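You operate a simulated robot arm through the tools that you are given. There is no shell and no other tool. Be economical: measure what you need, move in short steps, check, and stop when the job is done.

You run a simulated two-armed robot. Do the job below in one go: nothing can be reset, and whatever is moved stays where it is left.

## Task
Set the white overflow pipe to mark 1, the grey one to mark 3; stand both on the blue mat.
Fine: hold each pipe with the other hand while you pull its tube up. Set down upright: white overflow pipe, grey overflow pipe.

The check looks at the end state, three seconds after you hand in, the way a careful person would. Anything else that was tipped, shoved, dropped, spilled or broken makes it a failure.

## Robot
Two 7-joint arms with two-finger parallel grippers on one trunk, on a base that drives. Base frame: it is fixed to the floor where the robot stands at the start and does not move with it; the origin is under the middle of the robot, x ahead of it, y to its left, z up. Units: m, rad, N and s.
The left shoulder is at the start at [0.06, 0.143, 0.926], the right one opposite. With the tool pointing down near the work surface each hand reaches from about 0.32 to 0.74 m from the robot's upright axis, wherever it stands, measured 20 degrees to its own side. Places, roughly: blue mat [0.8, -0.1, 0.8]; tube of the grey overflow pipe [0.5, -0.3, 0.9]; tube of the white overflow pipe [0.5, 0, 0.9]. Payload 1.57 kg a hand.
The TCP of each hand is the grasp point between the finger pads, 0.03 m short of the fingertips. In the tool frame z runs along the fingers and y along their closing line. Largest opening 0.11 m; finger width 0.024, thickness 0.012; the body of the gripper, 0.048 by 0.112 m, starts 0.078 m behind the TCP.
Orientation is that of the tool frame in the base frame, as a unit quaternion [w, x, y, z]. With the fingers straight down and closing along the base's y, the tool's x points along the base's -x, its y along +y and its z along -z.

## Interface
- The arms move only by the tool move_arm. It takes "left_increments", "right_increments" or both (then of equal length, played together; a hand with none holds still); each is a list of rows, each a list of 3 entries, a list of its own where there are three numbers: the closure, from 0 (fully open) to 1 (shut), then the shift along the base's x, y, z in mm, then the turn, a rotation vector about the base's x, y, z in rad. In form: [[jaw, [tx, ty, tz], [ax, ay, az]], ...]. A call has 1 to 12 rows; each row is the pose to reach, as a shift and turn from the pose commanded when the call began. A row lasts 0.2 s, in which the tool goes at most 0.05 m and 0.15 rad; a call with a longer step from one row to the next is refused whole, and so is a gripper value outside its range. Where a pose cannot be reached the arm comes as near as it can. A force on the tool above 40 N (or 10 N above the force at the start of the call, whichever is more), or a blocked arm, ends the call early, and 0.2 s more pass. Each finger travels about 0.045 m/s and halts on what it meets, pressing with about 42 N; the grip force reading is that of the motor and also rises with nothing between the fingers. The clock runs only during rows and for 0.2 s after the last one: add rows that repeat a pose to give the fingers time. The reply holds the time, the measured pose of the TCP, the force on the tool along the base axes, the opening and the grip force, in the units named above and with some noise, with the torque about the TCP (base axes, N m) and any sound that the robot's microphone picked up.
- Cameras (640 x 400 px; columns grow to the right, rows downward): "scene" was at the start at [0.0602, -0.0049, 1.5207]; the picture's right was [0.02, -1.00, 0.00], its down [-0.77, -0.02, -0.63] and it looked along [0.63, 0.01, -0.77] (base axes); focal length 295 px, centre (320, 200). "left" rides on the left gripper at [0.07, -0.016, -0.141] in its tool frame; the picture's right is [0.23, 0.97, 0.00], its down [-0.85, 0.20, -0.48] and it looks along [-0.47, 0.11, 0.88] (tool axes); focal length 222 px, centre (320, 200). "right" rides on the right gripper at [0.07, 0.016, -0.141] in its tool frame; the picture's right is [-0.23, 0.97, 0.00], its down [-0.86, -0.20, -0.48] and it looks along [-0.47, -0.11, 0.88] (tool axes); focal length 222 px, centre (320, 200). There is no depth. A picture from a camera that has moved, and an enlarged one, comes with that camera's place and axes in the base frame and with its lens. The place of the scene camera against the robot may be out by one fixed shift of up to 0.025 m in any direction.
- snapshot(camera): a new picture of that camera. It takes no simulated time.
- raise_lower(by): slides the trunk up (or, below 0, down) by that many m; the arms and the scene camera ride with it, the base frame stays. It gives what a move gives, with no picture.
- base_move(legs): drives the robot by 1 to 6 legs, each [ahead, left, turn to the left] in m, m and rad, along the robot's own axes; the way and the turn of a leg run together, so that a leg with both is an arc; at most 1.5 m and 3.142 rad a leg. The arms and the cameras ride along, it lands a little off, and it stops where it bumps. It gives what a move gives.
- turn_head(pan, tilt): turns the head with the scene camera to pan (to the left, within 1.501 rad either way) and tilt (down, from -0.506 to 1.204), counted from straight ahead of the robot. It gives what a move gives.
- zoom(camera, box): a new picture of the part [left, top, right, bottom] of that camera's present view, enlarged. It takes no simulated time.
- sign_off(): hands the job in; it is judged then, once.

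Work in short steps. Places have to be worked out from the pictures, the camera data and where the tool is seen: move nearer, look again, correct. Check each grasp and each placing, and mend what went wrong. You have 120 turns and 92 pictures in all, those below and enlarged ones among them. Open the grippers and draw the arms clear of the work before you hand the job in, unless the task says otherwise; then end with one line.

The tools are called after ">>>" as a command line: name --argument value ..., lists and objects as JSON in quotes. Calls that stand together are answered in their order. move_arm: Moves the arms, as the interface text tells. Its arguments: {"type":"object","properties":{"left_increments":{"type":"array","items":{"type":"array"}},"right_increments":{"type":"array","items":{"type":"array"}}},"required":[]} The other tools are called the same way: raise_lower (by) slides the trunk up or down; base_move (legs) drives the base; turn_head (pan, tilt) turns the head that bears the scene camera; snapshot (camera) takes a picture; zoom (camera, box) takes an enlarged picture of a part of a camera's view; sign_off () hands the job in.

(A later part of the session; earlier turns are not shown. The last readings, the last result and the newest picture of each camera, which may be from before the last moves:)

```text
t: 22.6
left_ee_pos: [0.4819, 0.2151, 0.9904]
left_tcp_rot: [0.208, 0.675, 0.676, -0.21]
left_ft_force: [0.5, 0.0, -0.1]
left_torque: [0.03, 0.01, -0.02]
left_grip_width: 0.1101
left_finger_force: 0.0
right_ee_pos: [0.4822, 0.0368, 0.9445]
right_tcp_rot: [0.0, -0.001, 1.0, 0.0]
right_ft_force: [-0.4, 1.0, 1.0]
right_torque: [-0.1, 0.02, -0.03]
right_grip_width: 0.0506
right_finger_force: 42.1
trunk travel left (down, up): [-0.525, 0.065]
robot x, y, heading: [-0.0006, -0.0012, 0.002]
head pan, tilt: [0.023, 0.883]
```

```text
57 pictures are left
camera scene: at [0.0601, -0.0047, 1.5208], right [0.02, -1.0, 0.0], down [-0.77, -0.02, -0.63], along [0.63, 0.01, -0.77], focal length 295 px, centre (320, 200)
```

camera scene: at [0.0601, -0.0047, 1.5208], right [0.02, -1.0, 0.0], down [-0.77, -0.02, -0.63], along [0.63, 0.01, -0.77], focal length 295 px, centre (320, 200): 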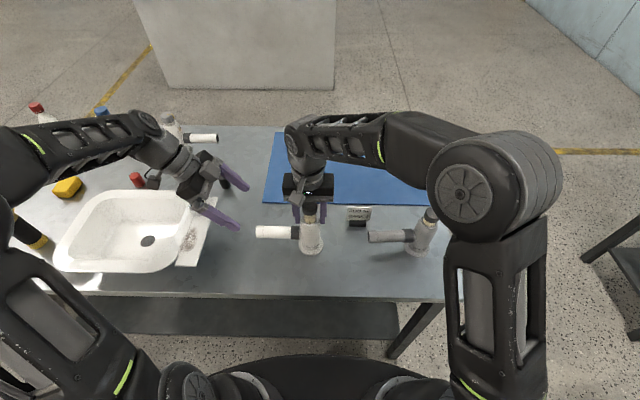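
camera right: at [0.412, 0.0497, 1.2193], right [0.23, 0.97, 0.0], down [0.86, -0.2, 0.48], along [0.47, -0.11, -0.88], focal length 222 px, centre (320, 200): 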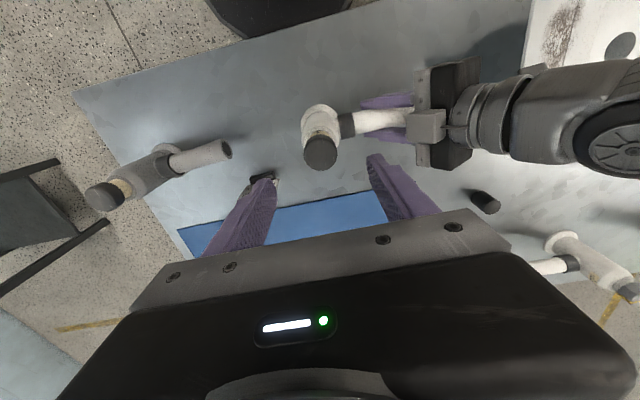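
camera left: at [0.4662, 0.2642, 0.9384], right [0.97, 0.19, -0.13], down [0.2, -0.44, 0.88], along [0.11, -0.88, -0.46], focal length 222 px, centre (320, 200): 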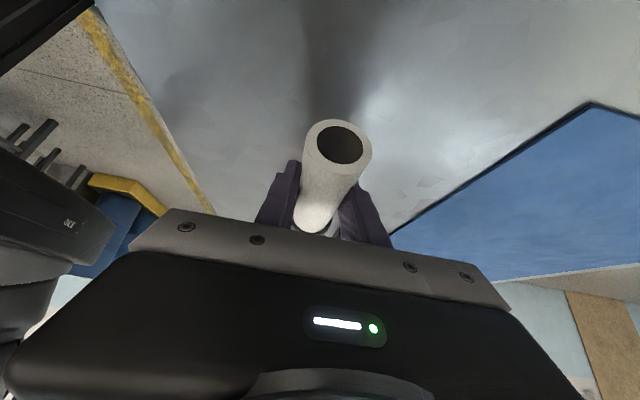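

The grip holds. I lift 80 mm, carry ahead to x≈0.71 and then right to y≈-0.25 over the free mat.

>>> move_arm --right_increments '[[1, [0, 0, 30], [0, 0, 0]], [1, [0, 0, 60], [0, 0, 0]], [1, [40, 0, 70], [0, 0, 0]], [1, [80, 0, 70], [0, 0, 0]], [1, [120, 0, 70], [0, 0, 0]], [1, [160, 0, 70], [0, 0, 0]], [1, [200, 0, 70], [0, 0, 0]], [1, [228, 0, 70], [0, 0, 0]]]'

>>> move_arm --right_increments '[[1, [0, -40, 0], [0, 0, 0]], [1, [0, -80, 0], [0, 0, 0]], [1, [0, -120, 0], [0, 0, 0]], [1, [0, -160, 0], [0, 0, 0]], [1, [0, -200, 0], [0, 0, 0]], [1, [0, -240, 0], [0, 0, 0]], [1, [0, -280, 0], [0, 0, 0]], [1, [0, -280, 0], [0, 0, 0]]]'

>>> snapshot --camera "scene"

```text
t: 24.4
left_ee_pos: [0.4826, 0.215, 0.99]
left_tcp_rot: [0.209, 0.675, 0.676, -0.209]
left_ft_force: [-0.7, -0.5, -0.6]
left_torque: [0.01, 0.02, 0.03]
left_grip_width: 0.1099
left_finger_force: 0.1
right_ee_pos: [0.5815, 0.0355, 1.0138]
right_tcp_rot: [0.0, 0.0, 1.0, 0.001]
right_ft_force: [0.1, -1.5, -1.9]
right_torque: [-0.03, 0.01, 0.0]
right_grip_width: 0.0508
right_finger_force: 42.2
right hand out of reach, approached as far as the arm can: row 5, 6, 7, 8
trunk travel left (down, up): [-0.525, 0.065]
robot x, y, heading: [-0.002, 0.0008, 0.0]
head pan, tilt: [0.023, 0.883]
```

```text
t: 26.2
left_ee_pos: [0.4828, 0.2156, 0.9897]
left_tcp_rot: [0.209, 0.675, 0.676, -0.209]
left_ft_force: [-0.3, 0.3, 0.7]
left_torque: [-0.01, 0.01, 0.01]
left_grip_width: 0.1101
left_finger_force: 0.1
right_ee_pos: [0.5803, -0.2391, 1.0141]
right_tcp_rot: [0.0, -0.002, 1.0, 0.0]
right_ft_force: [-0.1, -0.2, -1.6]
right_torque: [-0.04, 0.01, 0.0]
right_grip_width: 0.051
right_finger_force: 42.2
trunk travel left (down, up): [-0.525, 0.065]
robot x, y, heading: [-0.0015, -0.0007, 0.004]
head pan, tilt: [0.023, 0.883]
```

```text
56 pictures are left
camera scene: at [0.0604, -0.0044, 1.5207], right [0.02, -1.0, 0.0], down [-0.77, -0.02, -0.63], along [0.63, 0.01, -0.77], focal length 295 px, centre (320, 200)
```

scene: 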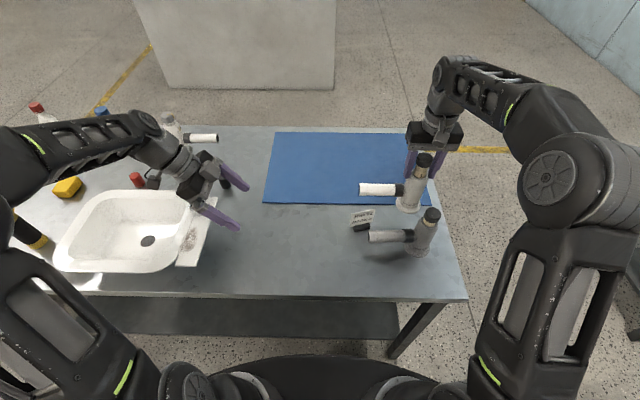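

The reach was cut short at x=0.58, so the sweep passed near the card. I check the card.

>>> zoom --camera "scene" --box '[330, 150, 460, 260]'

```text
3.64 times, centred on (395, 205) of scene
camera zoom: at [0.0604, -0.0044, 1.5207], right [0.02, -1.0, 0.0], down [-0.77, -0.02, -0.63], along [0.63, 0.01, -0.77], focal length 1072 px, centre (47, 182)
```

zoom: 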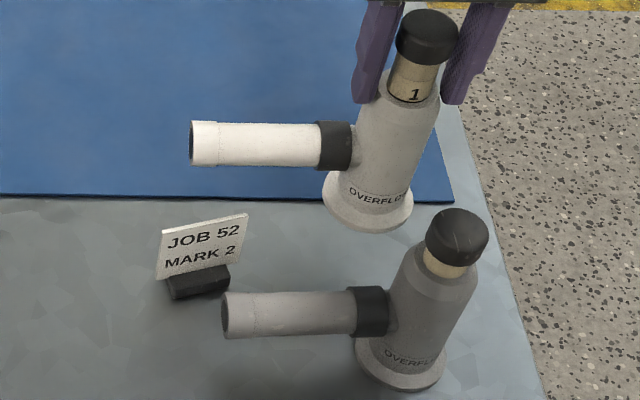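

The card was nudged (about 14 mm and rotated, still standing); I will put it back later. First I carry the white pipe ahead over the mat towards (0.69, -0.25).

>>> move_arm --right_increments '[[1, [0, 0, 15], [0, 0, 0]], [1, [35, -4, 15], [0, 0, 0]], [1, [70, -8, 15], [0, 0, 0]], [1, [100, -10, 0], [0, 0, 0]], [1, [115, -10, -15], [0, 0, 0]], [1, [115, -10, -30], [0, 0, 0]]]'

>>> zoom --camera "scene" --box '[320, 110, 480, 260]'

>>> snapshot --camera "right"

```text
t: 27.6
left_ee_pos: [0.4853, 0.2119, 0.988]
left_tcp_rot: [0.207, 0.675, 0.676, -0.211]
left_ft_force: [1.8, -0.7, -0.7]
left_torque: [0.04, 0.08, -0.11]
left_grip_width: 0.1099
left_finger_force: 0.0
right_ee_pos: [0.6614, -0.2578, 0.9785]
right_tcp_rot: [0.0, 0.0, 1.0, 0.001]
right_ft_force: [1.5, -0.8, -1.3]
right_torque: [0.02, 0.1, 0.04]
right_grip_width: 0.051
right_finger_force: 41.8
right hand out of reach, approached as far as the arm can: row 3, 4, 5, 6
trunk travel left (down, up): [-0.525, 0.065]
robot x, y, heading: [-0.0007, 0.0001, -0.0]
head pan, tilt: [0.023, 0.883]
```

```text
2.67 times, centred on (400, 185) of scene
camera zoom: at [0.0665, -0.0072, 1.5204], right [0.02, -1.0, 0.0], down [-0.78, -0.02, -0.63], along [0.63, 0.02, -0.78], focal length 786 px, centre (107, 240)
```

zoom: 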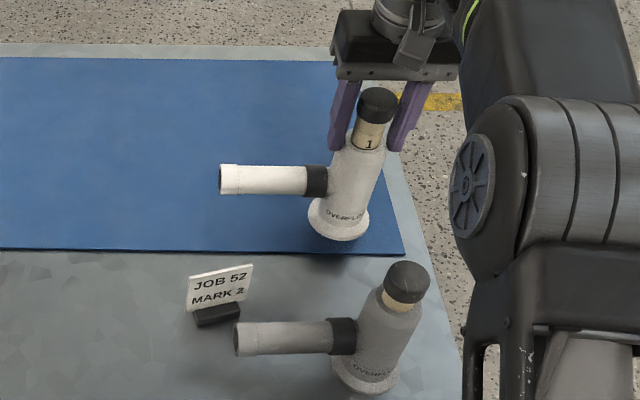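

```text
53 pictures are left
camera right: at [0.5935, -0.2436, 1.1192], right [0.23, 0.97, 0.0], down [0.86, -0.2, 0.48], along [0.47, -0.11, -0.88], focal length 222 px, centre (320, 200)
```

right: 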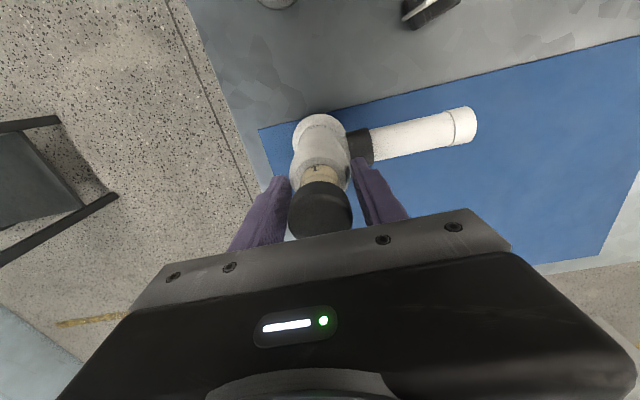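

At this height the arm ends at x≈0.66; the mat's near edge is at x≈0.64. I raise the trunk by 0.06 m so the arm reaches further ahead when low.

>>> raise_lower --by 0.06

>>> move_arm --right_increments '[[1, [0, 5, -40], [0, 0, 0]], [1, [15, 10, -80], [0, 0, 0]], [1, [30, 15, -90], [0, 0, 0]], [1, [40, 20, -95], [0, 0, 0]], [1, [40, 20, -95], [0, 0, 0]]]'

>>> zoom --camera "scene" --box '[320, 110, 480, 260]'

```text
t: 28.6
left_ee_pos: [0.483, 0.2151, 1.0507]
left_tcp_rot: [0.208, 0.675, 0.676, -0.21]
left_ft_force: [-0.1, 0.1, -0.5]
left_torque: [-0.01, 0.0, 0.0]
left_grip_width: 0.11
left_finger_force: 0.1
right_ee_pos: [0.6588, -0.2567, 1.0399]
right_tcp_rot: [0.001, 0.0, 1.0, 0.0]
right_ft_force: [0.1, 0.2, -0.7]
right_torque: [-0.02, 0.03, 0.0]
right_grip_width: 0.0507
right_finger_force: 42.4
trunk travel left (down, up): [-0.585, 0.005]
robot x, y, heading: [-0.0006, 0.0025, -0.003]
head pan, tilt: [0.023, 0.883]
```

```text
t: 29.8
left_ee_pos: [0.4809, 0.2152, 1.0499]
left_tcp_rot: [0.209, 0.675, 0.676, -0.209]
left_ft_force: [0.0, 0.6, -0.6]
left_torque: [0.03, 0.01, 0.02]
left_grip_width: 0.1098
left_finger_force: 0.1
right_ee_pos: [0.6976, -0.2387, 0.9478]
right_tcp_rot: [0.002, 0.0, 1.0, -0.001]
right_ft_force: [-3.4, -3.6, 10.3]
right_torque: [-0.33, 0.73, 0.12]
right_grip_width: 0.0505
right_finger_force: 42.5
trunk travel left (down, up): [-0.585, 0.005]
robot x, y, heading: [0.0003, -0.0002, -0.004]
head pan, tilt: [0.023, 0.883]
```

```text
2.67 times, centred on (400, 185) of scene
camera zoom: at [0.0584, -0.0048, 1.5809], right [0.02, -1.0, 0.0], down [-0.77, -0.02, -0.64], along [0.64, 0.01, -0.77], focal length 786 px, centre (107, 240)
```

zoom: 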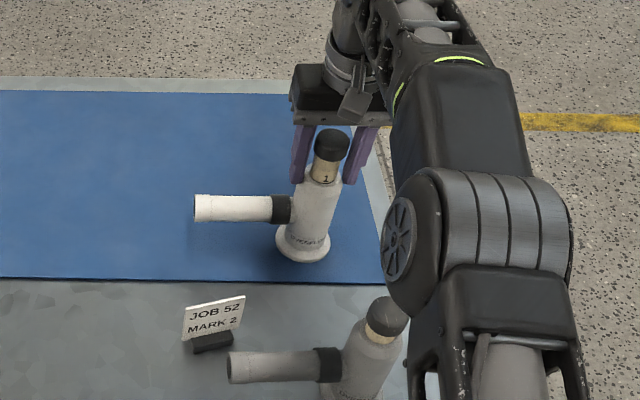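

The pipe touched down at TCP z 0.948 (it slid a little in the fingers earlier), and it stands on the mat at about (0.70, -0.24), clear of the near edge. I ease up 2 mm, open, and rise.

>>> move_arm --right_increments '[[1, [0, 0, 2], [0, 0, 0]], [0.8, [0, 0, 2], [0, 0, 0]], [0.5, [0, 0, 2], [0, 0, 0]], [0.2, [0, 0, 2], [0, 0, 0]], [0.2, [0, 0, 2], [0, 0, 0]]]'

>>> zoom --camera "scene" --box '[360, 130, 420, 190]'

```text
t: 31.0
left_ee_pos: [0.4819, 0.2144, 1.0494]
left_tcp_rot: [0.209, 0.675, 0.676, -0.209]
left_ft_force: [0.3, -0.5, 0.5]
left_torque: [0.01, 0.04, 0.03]
left_grip_width: 0.1097
left_finger_force: 0.1
right_ee_pos: [0.6985, -0.2356, 0.9493]
right_tcp_rot: [0.002, -0.001, 1.0, 0.0]
right_ft_force: [0.4, -0.7, -1.0]
right_torque: [-0.02, 0.0, -0.03]
right_grip_width: 0.0879
right_finger_force: 0.1
trunk travel left (down, up): [-0.585, 0.005]
robot x, y, heading: [-0.0013, -0.0001, -0.001]
head pan, tilt: [0.023, 0.883]
```

```text
6.67 times, centred on (390, 160) of scene
camera zoom: at [0.0602, -0.0048, 1.5807], right [0.02, -1.0, 0.0], down [-0.77, -0.02, -0.63], along [0.63, 0.01, -0.77], focal length 1964 px, centre (-147, 467)
```

zoom: 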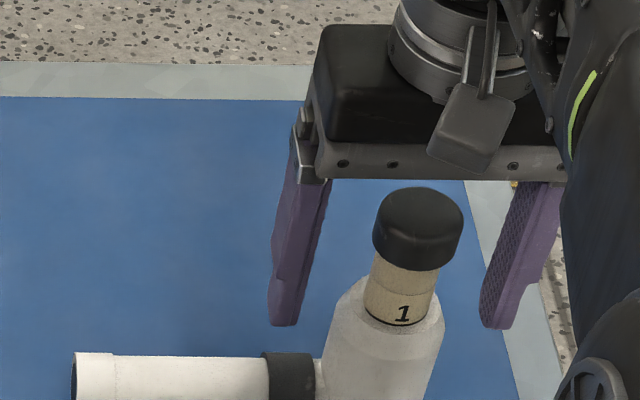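

White stands free with the ring at the rim. I raise the right hand straight up and draw it back to the right side.

>>> move_arm --right_increments '[[0.2, [0, 0, 40], [0, 0, 0]], [0.2, [-10, 0, 80], [0, 0, 0]], [0.2, [-40, -10, 120], [0, 0, 0]], [0.2, [-80, -20, 140], [0, 0, 0]], [0.2, [-120, -40, 150], [0, 0, 0]], [0.2, [-160, -60, 150], [0, 0, 0]], [0.2, [-200, -80, 150], [0, 0, 0]], [0.2, [-220, -100, 150], [0, 0, 0]]]'

>>> snapshot --camera "scene"

>>> zoom --camera "scene" --box '[345, 130, 445, 260]'

```text
refused: row 3 steps farther than a row can; nothing moved
```

```text
50 pictures are left
camera scene: at [0.0602, -0.0048, 1.5807], right [0.02, -1.0, 0.0], down [-0.77, -0.02, -0.63], along [0.63, 0.01, -0.77], focal length 295 px, centre (320, 200)
```

scene: 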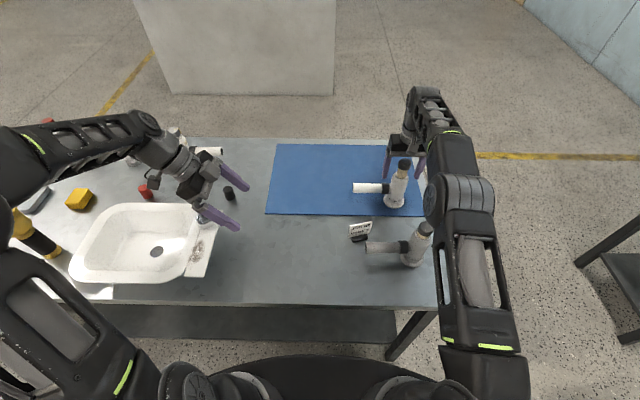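

```text
3.08 times, centred on (395, 195) of scene
camera zoom: at [0.0602, -0.0048, 1.5807], right [0.02, -1.0, 0.0], down [-0.77, -0.02, -0.63], along [0.63, 0.01, -0.77], focal length 907 px, centre (89, 215)
```

zoom: 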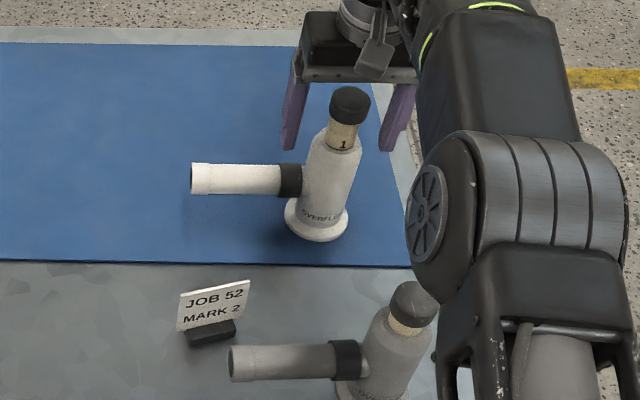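

A row was too long; I repeat with smaller steps, straight up first and then back.

>>> move_arm --right_increments '[[0.2, [0, 0, 40], [0, 0, 0]], [0.2, [0, 0, 80], [0, 0, 0]], [0.2, [-20, -5, 115], [0, 0, 0]], [0.2, [-55, -10, 135], [0, 0, 0]], [0.2, [-95, -20, 145], [0, 0, 0]], [0.2, [-135, -40, 145], [0, 0, 0]], [0.2, [-170, -65, 145], [0, 0, 0]], [0.2, [-200, -95, 145], [0, 0, 0]], [0.2, [-220, -125, 145], [0, 0, 0]]]'

>>> snapshot --camera "scene"

>>> zoom --camera "scene" --box '[345, 150, 445, 270]'

```text
t: 33.0
left_ee_pos: [0.4818, 0.214, 1.0488]
left_tcp_rot: [0.209, 0.675, 0.676, -0.208]
left_ft_force: [0.2, -0.8, -0.1]
left_torque: [0.02, -0.04, 0.01]
left_grip_width: 0.1099
left_finger_force: 0.0
right_ee_pos: [0.476, -0.3624, 1.0931]
right_tcp_rot: [0.002, -0.001, 1.0, 0.0]
right_ft_force: [-0.3, -0.5, -0.3]
right_torque: [-0.01, -0.02, -0.03]
right_grip_width: 0.088
right_finger_force: 0.0
right hand out of reach, approached as far as the arm can: row 1, 2, 3, 4
trunk travel left (down, up): [-0.585, 0.005]
robot x, y, heading: [-0.0028, 0.0005, 0.0]
head pan, tilt: [0.023, 0.883]
```

```text
48 pictures are left
camera scene: at [0.0596, -0.0056, 1.5807], right [0.02, -1.0, 0.0], down [-0.77, -0.02, -0.64], along [0.63, 0.01, -0.77], focal length 295 px, centre (320, 200)
```

scene: 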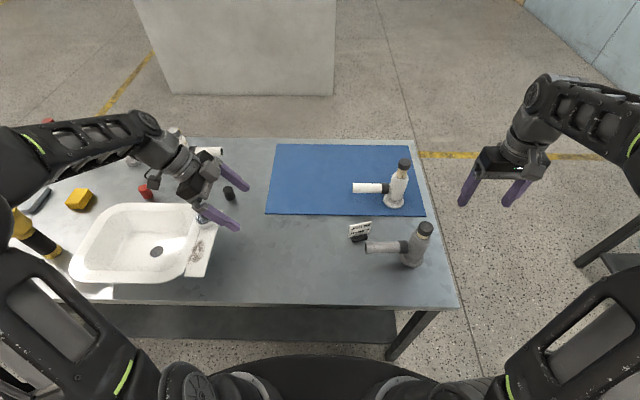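

```text
3.33 times, centred on (395, 210) of scene
camera zoom: at [0.0596, -0.0056, 1.5807], right [0.02, -1.0, 0.0], down [-0.77, -0.02, -0.64], along [0.63, 0.01, -0.77], focal length 982 px, centre (70, 167)
```

zoom: 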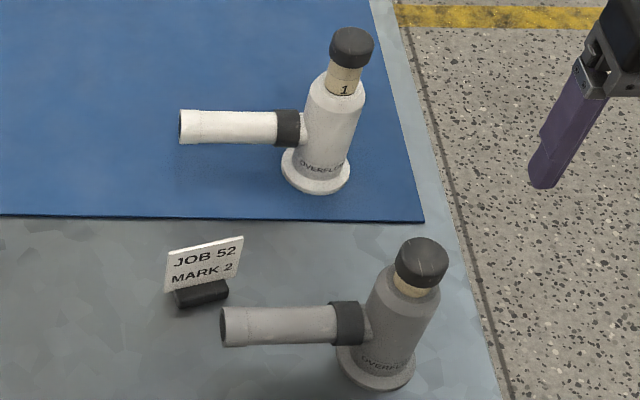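

White stands on the mat, set. Next I restore the card: it now sits near (0.549, -0.112) turned by about +0.22 rad; it was about (+12, +14) mm from there with yaw ≈0.03. I straighten the left hand and bring it above the card.

>>> move_arm --left_increments '[[0, [0, 0, 0], [0.15, 0, 0]], [0, [0, -30, 0], [0.3, 0, 0]], [0, [10, -70, 0], [0.45, 0, 0]], [0, [20, -110, 0], [0.6, 0, 0]], [0, [30, -150, 0], [0.6, 0, 0]], [0, [40, -190, 0], [0.6, 0, 0]], [0, [50, -230, 0], [0.6, 0, 0]], [0, [60, -270, 0], [0.6, 0, 0]], [0, [67, -310, 0], [0.6, 0, 0]], [0, [67, -326, -20], [0.6, 0, 0]]]'

>>> move_arm --left_increments '[[0.3, [0, 0, -20], [0, 0, 0.12]], [0.4, [0, 0, -60], [0, 0, 0.22]], [0.4, [0, 0, -80], [0, 0, 0.22]]]'

>>> snapshot --camera "left"

>>> zoom --camera "scene" --box '[320, 180, 440, 270]'

```text
t: 35.2
left_ee_pos: [0.5512, -0.1123, 1.0297]
left_tcp_rot: [0.0, 0.707, 0.707, 0.001]
left_ft_force: [0.3, -0.5, 0.0]
left_torque: [0.02, 0.01, 0.02]
left_grip_width: 0.11
left_finger_force: 0.0
right_ee_pos: [0.4764, -0.3613, 1.0939]
right_tcp_rot: [0.002, 0.0, 1.0, 0.0]
right_ft_force: [-0.1, 0.4, -0.2]
right_torque: [-0.02, -0.01, 0.0]
right_grip_width: 0.0881
right_finger_force: 0.0
trunk travel left (down, up): [-0.585, 0.005]
robot x, y, heading: [0.0008, -0.0028, -0.005]
head pan, tilt: [0.023, 0.883]
```

```text
t: 36.0
left_ee_pos: [0.5508, -0.1121, 0.9487]
left_tcp_rot: [0.0, 0.624, 0.781, 0.001]
left_ft_force: [-0.2, -0.1, 0.2]
left_torque: [0.0, 0.0, -0.03]
left_grip_width: 0.066
left_finger_force: 0.1
right_ee_pos: [0.4763, -0.3613, 1.0932]
right_tcp_rot: [0.001, 0.0, 1.0, 0.0]
right_ft_force: [0.3, 0.1, 0.2]
right_torque: [0.0, -0.01, -0.03]
right_grip_width: 0.0877
right_finger_force: 0.0
trunk travel left (down, up): [-0.585, 0.005]
robot x, y, heading: [-0.0001, 0.0017, -0.003]
head pan, tilt: [0.023, 0.883]
```

```text
46 pictures are left
camera left: at [0.5205, -0.0463, 1.0903], right [0.9, 0.44, 0.0], down [0.38, -0.79, 0.48], along [0.21, -0.43, -0.88], focal length 222 px, centre (320, 200)
```

left: 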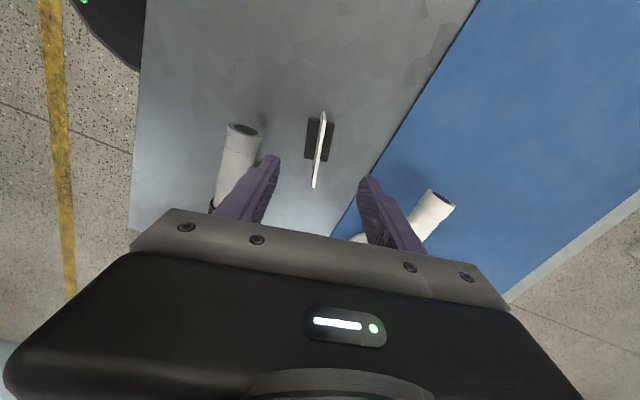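

```text
4.44 times, centred on (380, 225) of scene
camera zoom: at [0.0604, -0.005, 1.5807], right [0.02, -1.0, 0.0], down [-0.77, -0.02, -0.63], along [0.63, 0.01, -0.77], focal length 1310 px, centre (53, 89)
```

zoom: 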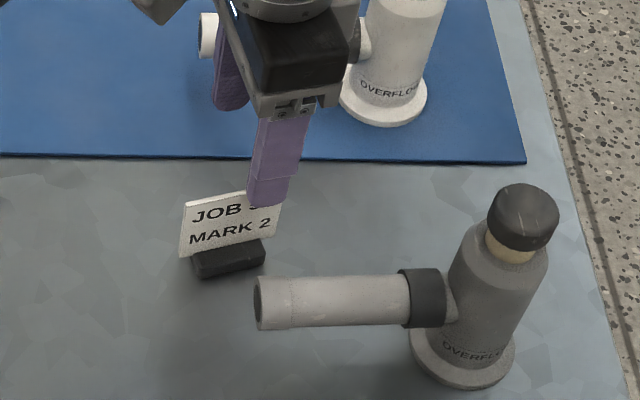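

The block is seen at (0.550, -0.107), aligned with the fingers. I lower with a 0.05 m opening around the block and check before closing.

>>> move_arm --left_increments '[[0.53, [0, 5, 0], [0, 0, 0]], [0.53, [0, 5, -30], [0, 0, 0]], [0.53, [0, 5, -60], [0, 0, 0]], [0.53, [0, 5, -90], [0, 0, 0]], [0.53, [0, 5, -112], [0, 0, 0]]]'

>>> snapshot --camera "left"

>>> zoom --camera "scene" --box '[320, 180, 440, 270]'

```text
t: 37.2
left_ee_pos: [0.5494, -0.1055, 0.8383]
left_tcp_rot: [0.0, 0.625, 0.781, 0.0]
left_ft_force: [-0.8, 0.4, 0.0]
left_torque: [0.05, -0.01, -0.01]
left_grip_width: 0.0518
left_finger_force: 0.0
right_ee_pos: [0.4767, -0.362, 1.0936]
right_tcp_rot: [0.001, 0.0, 1.0, 0.0]
right_ft_force: [0.1, -0.5, 0.5]
right_torque: [-0.02, 0.02, 0.01]
right_grip_width: 0.0879
right_finger_force: 0.0
trunk travel left (down, up): [-0.585, 0.005]
robot x, y, heading: [-0.0026, 0.002, 0.001]
head pan, tilt: [0.023, 0.883]
```

```text
44 pictures are left
camera left: at [0.5181, -0.0403, 0.9791], right [0.9, 0.44, 0.0], down [0.38, -0.79, 0.48], along [0.21, -0.43, -0.88], focal length 222 px, centre (320, 200)
```

left: 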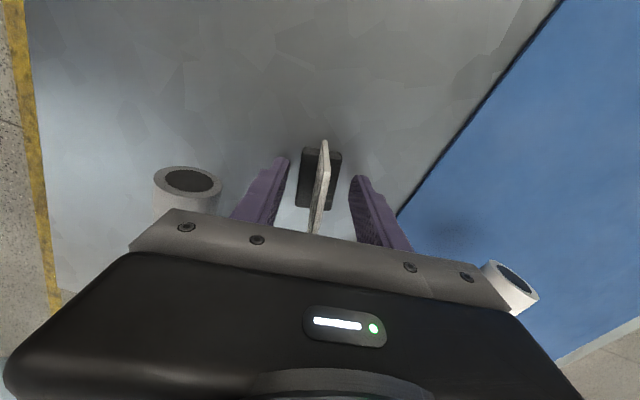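

```text
4.44 times, centred on (380, 225) of scene
camera zoom: at [0.0603, -0.0049, 1.5808], right [0.02, -1.0, 0.0], down [-0.77, -0.02, -0.63], along [0.63, 0.01, -0.77], focal length 1310 px, centre (53, 89)
```

zoom: 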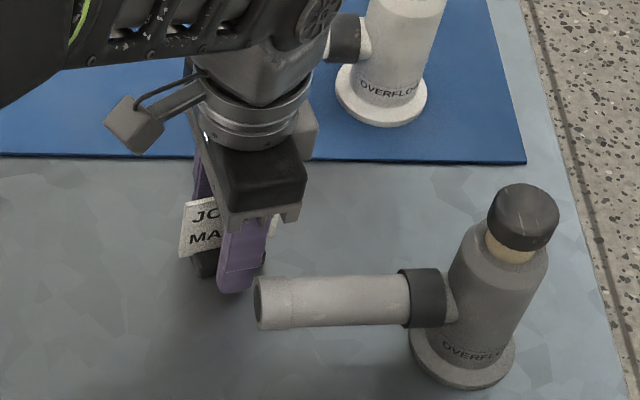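

The fingers straddle the block; I lower 3 mm and close gently.

>>> move_arm --left_increments '[[0.53, [0, 0, -3], [0, 0, 0]], [0.7, [0, 0, -3], [0, 0, 0]], [0.85, [0, 0, -3], [0, 0, 0]], [0.95, [0, 0, -3], [0, 0, 0]], [0.95, [0, 0, -3], [0, 0, 0]]]'

>>> snapshot --camera "left"

```text
t: 38.4
left_ee_pos: [0.5492, -0.1053, 0.8358]
left_tcp_rot: [0.0, 0.624, 0.781, 0.0]
left_ft_force: [0.2, -0.3, 0.3]
left_torque: [0.01, -0.01, 0.0]
left_grip_width: 0.0309
left_finger_force: 37.9
right_ee_pos: [0.4753, -0.362, 1.0937]
right_tcp_rot: [0.002, -0.001, 1.0, 0.0]
right_ft_force: [0.4, 0.0, 0.3]
right_torque: [-0.02, -0.01, 0.02]
right_grip_width: 0.0881
right_finger_force: 0.2
trunk travel left (down, up): [-0.585, 0.005]
robot x, y, heading: [0.0027, 0.0007, -0.003]
head pan, tilt: [0.023, 0.883]
```

```text
42 pictures are left
camera left: at [0.518, -0.0406, 0.9759], right [0.9, 0.44, 0.0], down [0.38, -0.79, 0.48], along [0.21, -0.43, -0.88], focal length 222 px, centre (320, 200)
```

left: 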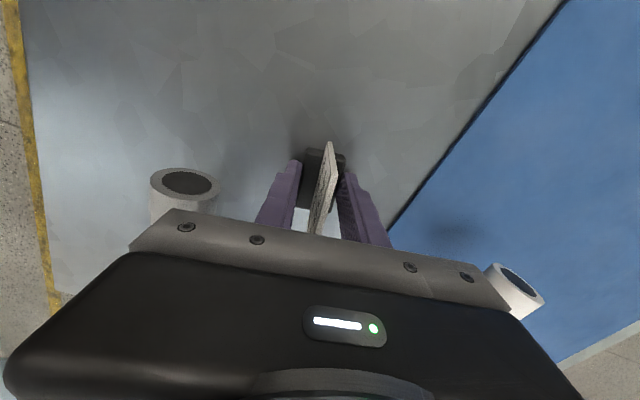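

The block is gripped. I lift 3 mm, move (+13, +11) mm with a turn of -0.19 rad, set down, and open.

>>> move_arm --left_increments '[[0.95, [0, 0, 3], [0, 0, 0]], [0.95, [6, 5, 3], [0, 0, -0.1]], [0.95, [13, 11, 3], [0, 0, -0.19]], [0.95, [13, 11, 3], [0, 0, -0.19]], [0.95, [13, 11, 1], [0, 0, -0.19]], [0.95, [13, 11, 0], [0, 0, -0.19]], [0.8, [13, 11, 0], [0, 0, -0.19]], [0.6, [13, 11, 0], [0, 0, -0.19]], [0.5, [13, 11, 0], [0, 0, -0.19]], [0.5, [13, 11, 0], [0, 0, -0.19]]]'

>>> move_arm --left_increments '[[0.5, [0, 0, 30], [0, 0, 0]], [0.5, [0, 0, 70], [0, 0, 0]], [0.3, [0, 0, 110], [0, 0, 0]], [0.3, [-10, 30, 145], [0, 0, 0]], [0.3, [-20, 70, 160], [0, 0, 0]]]'

>>> zoom --camera "scene" --box '[320, 180, 440, 270]'

```text
t: 40.6
left_ee_pos: [0.5614, -0.0944, 0.8346]
left_tcp_rot: [0.0, 0.696, 0.718, 0.001]
left_ft_force: [-0.2, 0.4, 0.6]
left_torque: [0.01, -0.01, 0.0]
left_grip_width: 0.0551
left_finger_force: 0.1
right_ee_pos: [0.4761, -0.3616, 1.0935]
right_tcp_rot: [0.002, 0.0, 1.0, 0.0]
right_ft_force: [-0.1, 0.0, -0.5]
right_torque: [0.0, 0.03, -0.02]
right_grip_width: 0.0877
right_finger_force: 0.1
trunk travel left (down, up): [-0.585, 0.005]
robot x, y, heading: [0.0006, 0.0023, -0.003]
head pan, tilt: [0.023, 0.883]
```

```text
t: 41.8
left_ee_pos: [0.5422, -0.0248, 0.9941]
left_tcp_rot: [0.0, 0.696, 0.718, 0.0]
left_ft_force: [0.2, -0.2, -0.2]
left_torque: [-0.01, 0.03, -0.03]
left_grip_width: 0.0771
left_finger_force: 0.0
right_ee_pos: [0.4758, -0.3607, 1.0935]
right_tcp_rot: [0.002, 0.001, 1.0, 0.0]
right_ft_force: [0.2, 0.1, 1.1]
right_torque: [0.02, 0.01, -0.03]
right_grip_width: 0.0878
right_finger_force: 0.1
trunk travel left (down, up): [-0.585, 0.005]
robot x, y, heading: [-0.0025, -0.0013, 0.001]
head pan, tilt: [0.023, 0.883]
```

```text
4.44 times, centred on (380, 225) of scene
camera zoom: at [0.0599, -0.0039, 1.5807], right [0.02, -1.0, 0.0], down [-0.77, -0.02, -0.63], along [0.63, 0.01, -0.77], focal length 1310 px, centre (53, 89)
```

zoom: 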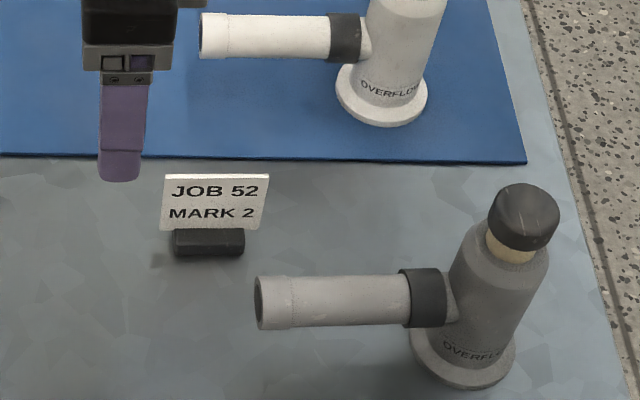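

The card is back within about 2 mm and standing. Now I bring the tilted left hand above the grey branch (x≈0.482, y≈-0.16).

>>> move_arm --left_increments '[[0.3, [-20, -20, 10], [-0.14, 0, -0.03]], [0.3, [-45, -50, 0], [-0.28, 0, -0.03]], [0.3, [-60, -85, -10], [-0.42, 0, -0.03]], [0.3, [-60, -115, -25], [-0.56, 0, -0.03]], [0.3, [-60, -135, -44], [-0.6, 0, -0.03]], [0.3, [-60, -135, -44], [-0.6, 0, -0.03]]]'

>>> snapshot --camera "left"

>>> zoom --camera "scene" --box '[320, 180, 440, 270]'

```text
t: 43.2
left_ee_pos: [0.4834, -0.1626, 0.951]
left_tcp_rot: [0.207, 0.675, 0.675, -0.214]
left_ft_force: [-0.1, 0.4, -1.0]
left_torque: [0.02, -0.02, -0.04]
left_grip_width: 0.077
left_finger_force: 0.0
right_ee_pos: [0.4776, -0.3609, 1.0932]
right_tcp_rot: [0.002, 0.0, 1.0, 0.0]
right_ft_force: [0.2, -0.2, -0.5]
right_torque: [-0.01, 0.02, 0.02]
right_grip_width: 0.0879
right_finger_force: 0.1
trunk travel left (down, up): [-0.585, 0.005]
robot x, y, heading: [0.0028, -0.0019, 0.001]
head pan, tilt: [0.023, 0.883]
```

```text
40 pictures are left
camera left: at [0.4679, -0.024, 1.0279], right [0.97, 0.18, -0.14], down [0.21, -0.43, 0.88], along [0.1, -0.88, -0.46], focal length 222 px, centre (320, 200)
```

left: 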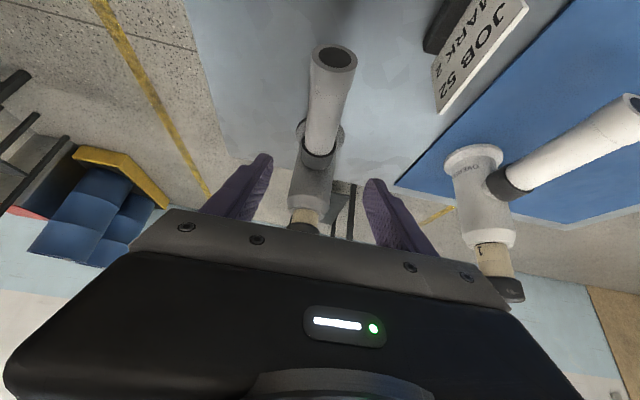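

```text
4.44 times, centred on (380, 225) of scene
camera zoom: at [0.0601, -0.0046, 1.5807], right [0.02, -1.0, 0.0], down [-0.77, -0.02, -0.63], along [0.63, 0.01, -0.77], focal length 1310 px, centre (53, 89)
```

zoom: 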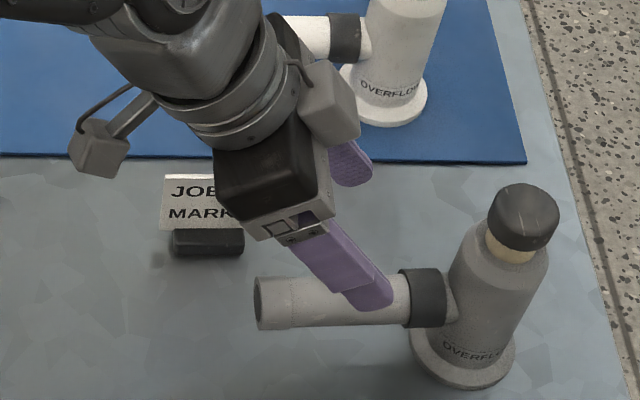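

The grey branch is at x≈0.477 here, yawed by about +0.08 rad, axis z≈0.86. I adjust, lower onto it and close.

>>> move_arm --left_increments '[[0.3, [-6, -2, -20], [0, 0, 0.07]], [0.3, [-6, -2, -55], [0, 0, 0.07]], [0.3, [-6, -2, -89], [0, 0, 0.07]], [0.45, [-6, -2, -89], [0, 0, 0.07]], [0.55, [-6, -2, -89], [0, 0, 0.07]], [0.6, [-6, -2, -89], [0, 0, 0.07]]]'

>>> snapshot --camera "left"

```text
t: 44.6
left_ee_pos: [0.477, -0.1624, 0.8639]
left_tcp_rot: [0.213, 0.651, 0.699, -0.205]
left_ft_force: [-0.6, 1.4, 0.4]
left_torque: [0.02, 0.04, 0.0]
left_grip_width: 0.0439
left_finger_force: 0.1
right_ee_pos: [0.4767, -0.3614, 1.0927]
right_tcp_rot: [0.001, 0.0, 1.0, 0.0]
right_ft_force: [0.2, 0.5, 0.9]
right_torque: [0.01, 0.02, -0.03]
right_grip_width: 0.0879
right_finger_force: 0.0
trunk travel left (down, up): [-0.585, 0.005]
robot x, y, heading: [-0.0034, -0.0022, 0.0]
head pan, tilt: [0.023, 0.883]
```

```text
38 pictures are left
camera left: at [0.4522, -0.0263, 0.9401], right [0.96, 0.25, -0.14], down [0.24, -0.42, 0.88], along [0.16, -0.87, -0.46], focal length 222 px, centre (320, 200)
```

left: 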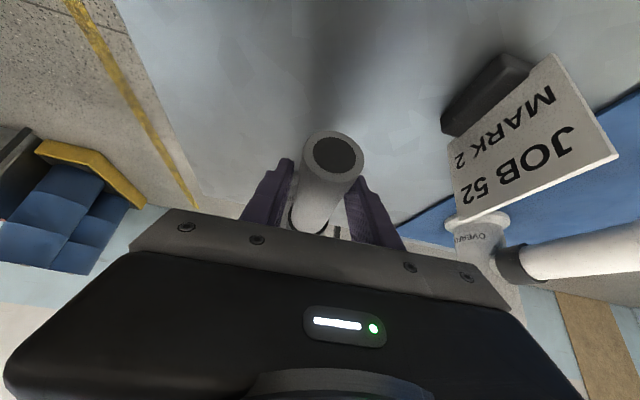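

The branch is centred between the fingers. I close, and bring the right hand over the grey cap (about 0.483, -0.263), still high.

>>> move_arm --left_increments '[[1, [0, 0, 0], [0, 0, 0]], [1, [0, 0, 0], [0, 0, 0]], [1, [0, 0, 0], [0, 0, 0]], [1, [0, 0, 0], [0, 0, 0]]]'

>>> move_arm --right_increments '[[0.3, [3, 40, 0], [0, 0, 0]], [0.3, [6, 80, 0], [0, 0, 0]], [0.3, [7, 99, -15], [0, 0, 0]], [0.3, [7, 99, -30], [0, 0, 0]]]'

>>> snapshot --camera "right"

>>> zoom --camera "scene" --box '[360, 180, 480, 270]'

```text
t: 45.6
left_ee_pos: [0.4766, -0.1618, 0.8631]
left_tcp_rot: [0.214, 0.652, 0.698, -0.206]
left_ft_force: [-0.2, -0.3, 0.3]
left_torque: [0.02, 0.01, -0.08]
left_grip_width: 0.0314
left_finger_force: 39.9
right_ee_pos: [0.4769, -0.3614, 1.0934]
right_tcp_rot: [0.002, 0.0, 1.0, 0.0]
right_ft_force: [0.3, -0.5, -0.4]
right_torque: [-0.02, -0.02, 0.03]
right_grip_width: 0.0881
right_finger_force: 0.0
trunk travel left (down, up): [-0.585, 0.005]
robot x, y, heading: [0.0016, -0.0022, 0.002]
head pan, tilt: [0.023, 0.883]
```

```text
t: 46.6
left_ee_pos: [0.4768, -0.163, 0.8619]
left_tcp_rot: [0.214, 0.651, 0.699, -0.205]
left_ft_force: [-0.1, 0.3, -0.4]
left_torque: [0.17, -0.03, 0.0]
left_grip_width: 0.0311
left_finger_force: 39.8
right_ee_pos: [0.4836, -0.2633, 1.0655]
right_tcp_rot: [0.002, 0.0, 1.0, 0.0]
right_ft_force: [0.4, -0.5, -0.5]
right_torque: [0.01, -0.02, 0.02]
right_grip_width: 0.077
right_finger_force: 0.0
trunk travel left (down, up): [-0.585, 0.005]
robot x, y, heading: [-0.0018, 0.0003, 0.0]
head pan, tilt: [0.023, 0.883]
```

```text
37 pictures are left
camera right: at [0.4151, -0.249, 1.2067], right [0.23, 0.97, 0.0], down [0.85, -0.2, 0.48], along [0.47, -0.11, -0.88], focal length 222 px, centre (320, 200)
```

right: 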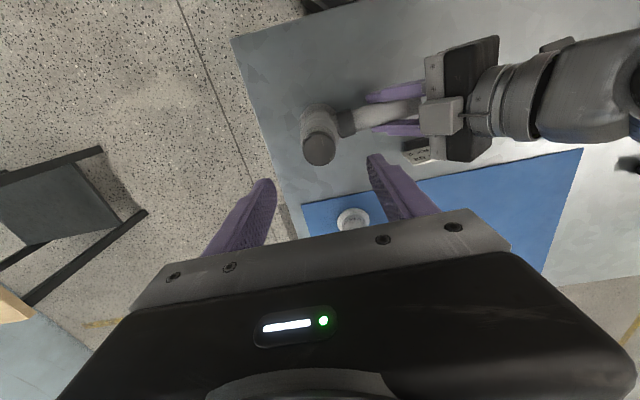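

```text
4.44 times, centred on (420, 225) of scene
camera zoom: at [0.0603, -0.005, 1.5807], right [0.02, -1.0, 0.0], down [-0.77, -0.02, -0.63], along [0.63, 0.01, -0.77], focal length 1310 px, centre (-124, 89)
```

zoom: 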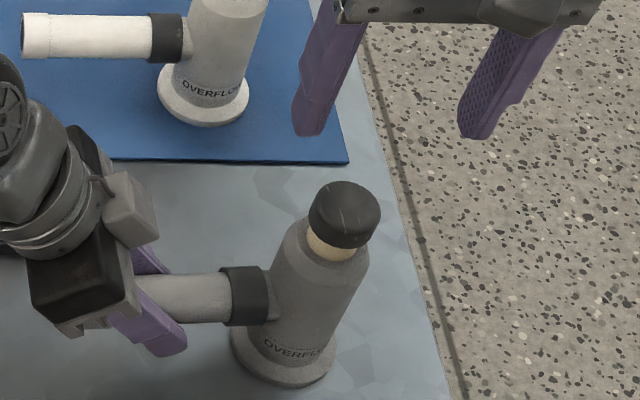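

Cap at about (0.482, -0.263), right under the hand. I descend to TCP z≈0.972 and half close.

>>> move_arm --right_increments '[[0.3, [0, 0, -40], [0, 0, 0]], [0.3, [0, 0, -75], [0, 0, 0]], [0.3, [0, 0, -93], [0, 0, 0]], [0.5, [0, 0, -93], [0, 0, 0]], [0.58, [0, 0, -93], [0, 0, 0]], [0.58, [0, 0, -93], [0, 0, 0]]]'

>>> zoom --camera "scene" --box '[390, 190, 470, 250]'

```text
t: 48.0
left_ee_pos: [0.476, -0.163, 0.8622]
left_tcp_rot: [0.213, 0.651, 0.699, -0.205]
left_ft_force: [0.4, 0.1, -0.1]
left_torque: [0.04, -0.02, 0.03]
left_grip_width: 0.0314
left_finger_force: 40.4
right_ee_pos: [0.4853, -0.2622, 0.9704]
right_tcp_rot: [0.002, 0.0, 1.0, -0.001]
right_ft_force: [-0.8, 0.6, 0.7]
right_torque: [-0.02, 0.01, -0.03]
right_grip_width: 0.0463
right_finger_force: 0.1
trunk travel left (down, up): [-0.585, 0.005]
robot x, y, heading: [0.0006, -0.0024, -0.001]
head pan, tilt: [0.023, 0.883]
```

```text
6.67 times, centred on (430, 220) of scene
camera zoom: at [0.0603, -0.0049, 1.5807], right [0.02, -1.0, 0.0], down [-0.77, -0.02, -0.63], along [0.63, 0.01, -0.77], focal length 1964 px, centre (-413, 67)
```

zoom: 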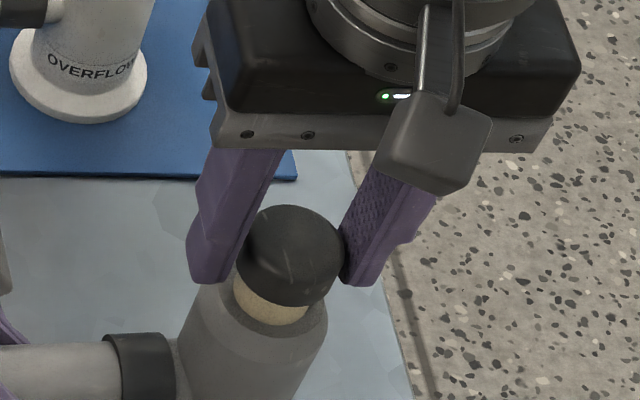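

The cap is well between the fingers, tips above the shoulder. I close and pull up 24 mm in small rows (towards mark 1).

>>> move_arm --right_increments '[[1, [0, 0, 0], [0, 0, 0]], [1, [0, 0, 0], [0, 0, 0]], [1, [0, 0, 0], [0, 0, 0]], [1, [0, 0, 3], [0, 0, 0]], [1, [0, 0, 6], [0, 0, 0]], [1, [0, 0, 9], [0, 0, 0]], [1, [0, 0, 12], [0, 0, 0]], [1, [0, 0, 15], [0, 0, 0]], [1, [0, 0, 18], [0, 0, 0]], [1, [0, 0, 21], [0, 0, 0]], [1, [0, 0, 24], [0, 0, 0]]]'

>>> zoom --camera "scene" --box '[400, 210, 440, 240]'

```text
t: 50.4
left_ee_pos: [0.4773, -0.1622, 0.8625]
left_tcp_rot: [0.212, 0.652, 0.698, -0.206]
left_ft_force: [-2.7, 11.5, 0.3]
left_torque: [-1.04, -0.09, -0.07]
left_grip_width: 0.0311
left_finger_force: 40.5
right_ee_pos: [0.485, -0.2623, 0.9934]
right_tcp_rot: [0.001, 0.0, 1.0, 0.0]
right_ft_force: [2.2, -12.2, -2.1]
right_torque: [-0.67, -0.28, -0.1]
right_grip_width: 0.0364
right_finger_force: 42.0
trunk travel left (down, up): [-0.585, 0.005]
robot x, y, heading: [0.0005, -0.0003, -0.003]
head pan, tilt: [0.023, 0.883]
```

```text
13.33 times, centred on (420, 225) of scene
camera zoom: at [0.0603, -0.0049, 1.5807], right [0.02, -1.0, 0.0], down [-0.77, -0.02, -0.63], along [0.63, 0.01, -0.77], focal length 3929 px, centre (-1013, -133)
```

zoom: 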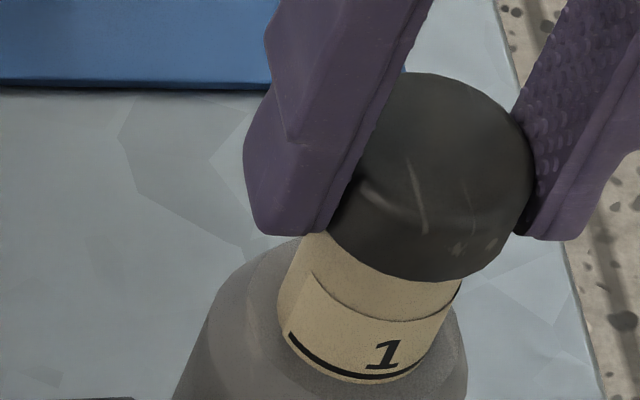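

Mark 1 has just appeared. There is a 12 N side load along y, so I ease the right hand 4 mm towards -y and pull on another 15 mm.

>>> move_arm --right_increments '[[1, [0, -2, 0], [0, 0, 0]], [1, [0, -4, 0], [0, 0, 0]], [1, [0, -4, 3], [0, 0, 0]], [1, [0, -4, 6], [0, 0, 0]], [1, [0, -4, 9], [0, 0, 0]], [1, [0, -4, 12], [0, 0, 0]], [1, [0, -4, 15], [0, 0, 0]]]'

>>> zoom --camera "scene" --box '[400, 205, 440, 235]'

```text
t: 52.0
left_ee_pos: [0.4764, -0.1625, 0.8631]
left_tcp_rot: [0.214, 0.651, 0.699, -0.206]
left_ft_force: [2.0, -14.5, 2.1]
left_torque: [1.14, 0.03, 0.07]
left_grip_width: 0.0315
left_finger_force: 40.0
right_ee_pos: [0.4854, -0.2644, 1.0102]
right_tcp_rot: [0.002, -0.001, 1.0, 0.001]
right_ft_force: [-2.5, 13.8, -3.2]
right_torque: [0.65, 0.21, -0.01]
right_grip_width: 0.0366
right_finger_force: 42.2
trunk travel left (down, up): [-0.585, 0.005]
robot x, y, heading: [0.001, 0.0001, 0.004]
head pan, tilt: [0.023, 0.883]
```

```text
13.33 times, centred on (420, 220) of scene
camera zoom: at [0.0603, -0.005, 1.5807], right [0.02, -1.0, 0.0], down [-0.77, -0.02, -0.63], along [0.63, 0.01, -0.77], focal length 3929 px, centre (-1013, -67)
```

zoom: 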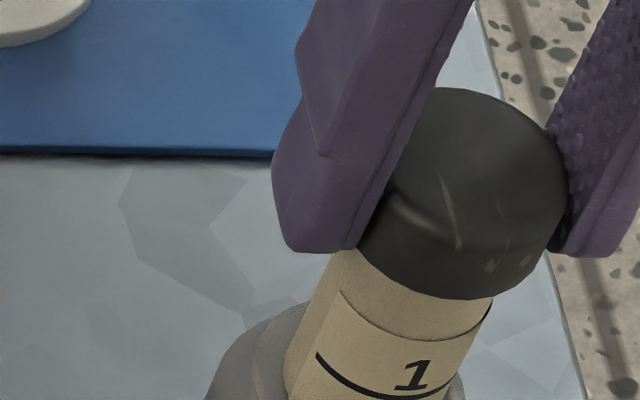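

The correction was twice too large; I go back 2 mm in y and pull another 12 mm.

>>> move_arm --right_increments '[[1, [0, 2, 0], [0, 0, 0]], [1, [0, 2, 3], [0, 0, 0]], [1, [0, 2, 6], [0, 0, 0]], [1, [0, 2, 9], [0, 0, 0]], [1, [0, 2, 12], [0, 0, 0]]]'

>>> zoom --camera "scene" --box '[400, 210, 440, 240]'

```text
t: 53.2
left_ee_pos: [0.4765, -0.1625, 0.8626]
left_tcp_rot: [0.213, 0.651, 0.699, -0.205]
left_ft_force: [-0.1, -10.4, 4.3]
left_torque: [0.42, 0.05, 0.05]
left_grip_width: 0.0313
left_finger_force: 40.2
right_ee_pos: [0.4856, -0.2645, 1.0212]
right_tcp_rot: [0.001, 0.0, 1.0, 0.0]
right_ft_force: [0.8, 9.6, -3.7]
right_torque: [0.42, -0.03, -0.13]
right_grip_width: 0.0366
right_finger_force: 42.4
trunk travel left (down, up): [-0.585, 0.005]
robot x, y, heading: [-0.0017, 0.002, 0.003]
head pan, tilt: [0.023, 0.883]
```

```text
13.33 times, centred on (420, 225) of scene
camera zoom: at [0.0601, -0.0049, 1.5808], right [0.02, -1.0, 0.0], down [-0.77, -0.02, -0.63], along [0.63, 0.01, -0.77], focal length 3929 px, centre (-1013, -133)
```

zoom: 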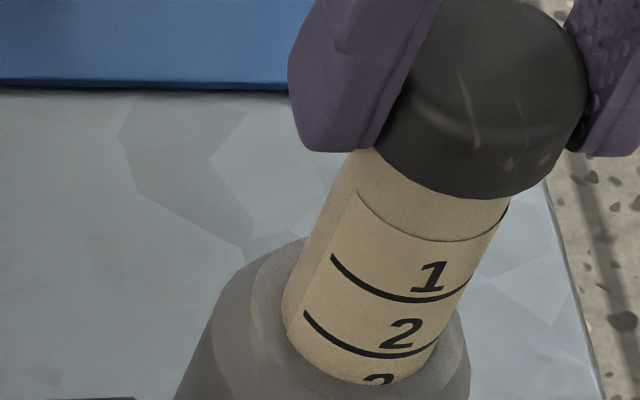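

Ring 2 is out and the "3" is emerging; I estimate another ~8 mm to ring 3. I pull 6 mm, easing y by +1 mm.

>>> move_arm --right_increments '[[1, [0, 1, 2], [0, 0, 0]], [1, [0, 1, 4], [0, 0, 0]], [1, [0, 1, 6], [0, 0, 0]], [1, [0, 1, 6], [0, 0, 0]]]'

>>> zoom --camera "scene" --box '[400, 215, 440, 240]'

```text
t: 54.2
left_ee_pos: [0.4772, -0.1628, 0.8623]
left_tcp_rot: [0.213, 0.652, 0.699, -0.205]
left_ft_force: [-1.3, -2.5, 5.9]
left_torque: [-0.83, -0.09, 0.03]
left_grip_width: 0.0312
left_finger_force: 40.1
right_ee_pos: [0.485, -0.2647, 1.0275]
right_tcp_rot: [0.001, 0.0, 1.0, -0.001]
right_ft_force: [0.5, 0.3, -1.9]
right_torque: [-0.03, 0.1, -0.15]
right_grip_width: 0.0363
right_finger_force: 41.9
trunk travel left (down, up): [-0.585, 0.005]
robot x, y, heading: [-0.0005, -0.0014, -0.001]
head pan, tilt: [0.023, 0.883]
```

```text
16.00 times, centred on (420, 228) of scene
camera zoom: at [0.0598, -0.0049, 1.5808], right [0.02, -1.0, 0.0], down [-0.77, -0.02, -0.63], along [0.63, 0.01, -0.77], focal length 4715 px, centre (-1280, -240)
```

zoom: 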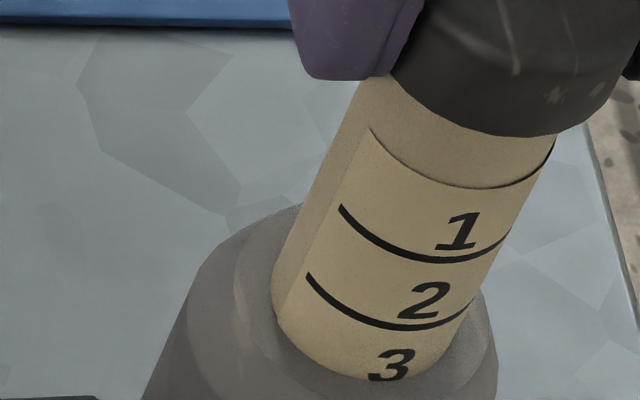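

Ring 3 should be about 2.5–3 mm below the rim. I pull 3 mm more.

>>> move_arm --right_increments '[[1, [0, 0, 1.5], [0, 0, 0]], [1, [0, 0, 3], [0, 0, 0]], [1, [0, 0, 3], [0, 0, 0]]]'

>>> zoom --camera "scene" --box '[405, 217, 435, 242]'

```text
t: 55.0
left_ee_pos: [0.4776, -0.1617, 0.8629]
left_tcp_rot: [0.213, 0.652, 0.698, -0.205]
left_ft_force: [-0.5, 1.8, 5.5]
left_torque: [-1.08, -0.07, 0.08]
left_grip_width: 0.0312
left_finger_force: 40.1
right_ee_pos: [0.4848, -0.2636, 1.0306]
right_tcp_rot: [0.002, 0.0, 1.0, -0.001]
right_ft_force: [0.8, -2.6, -1.8]
right_torque: [-0.19, -0.01, -0.07]
right_grip_width: 0.0366
right_finger_force: 41.9
trunk travel left (down, up): [-0.585, 0.005]
robot x, y, heading: [0.0013, -0.002, -0.003]
head pan, tilt: [0.023, 0.883]
```

```text
16.00 times, centred on (420, 230) of scene
camera zoom: at [0.06, -0.0049, 1.5807], right [0.02, -1.0, 0.0], down [-0.77, -0.02, -0.63], along [0.63, 0.01, -0.77], focal length 4715 px, centre (-1280, -272)
```

zoom: 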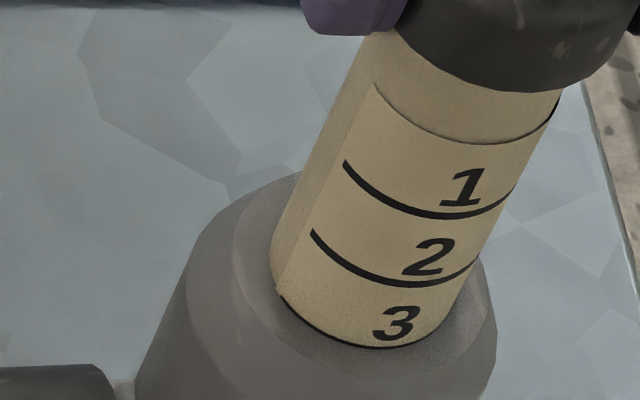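

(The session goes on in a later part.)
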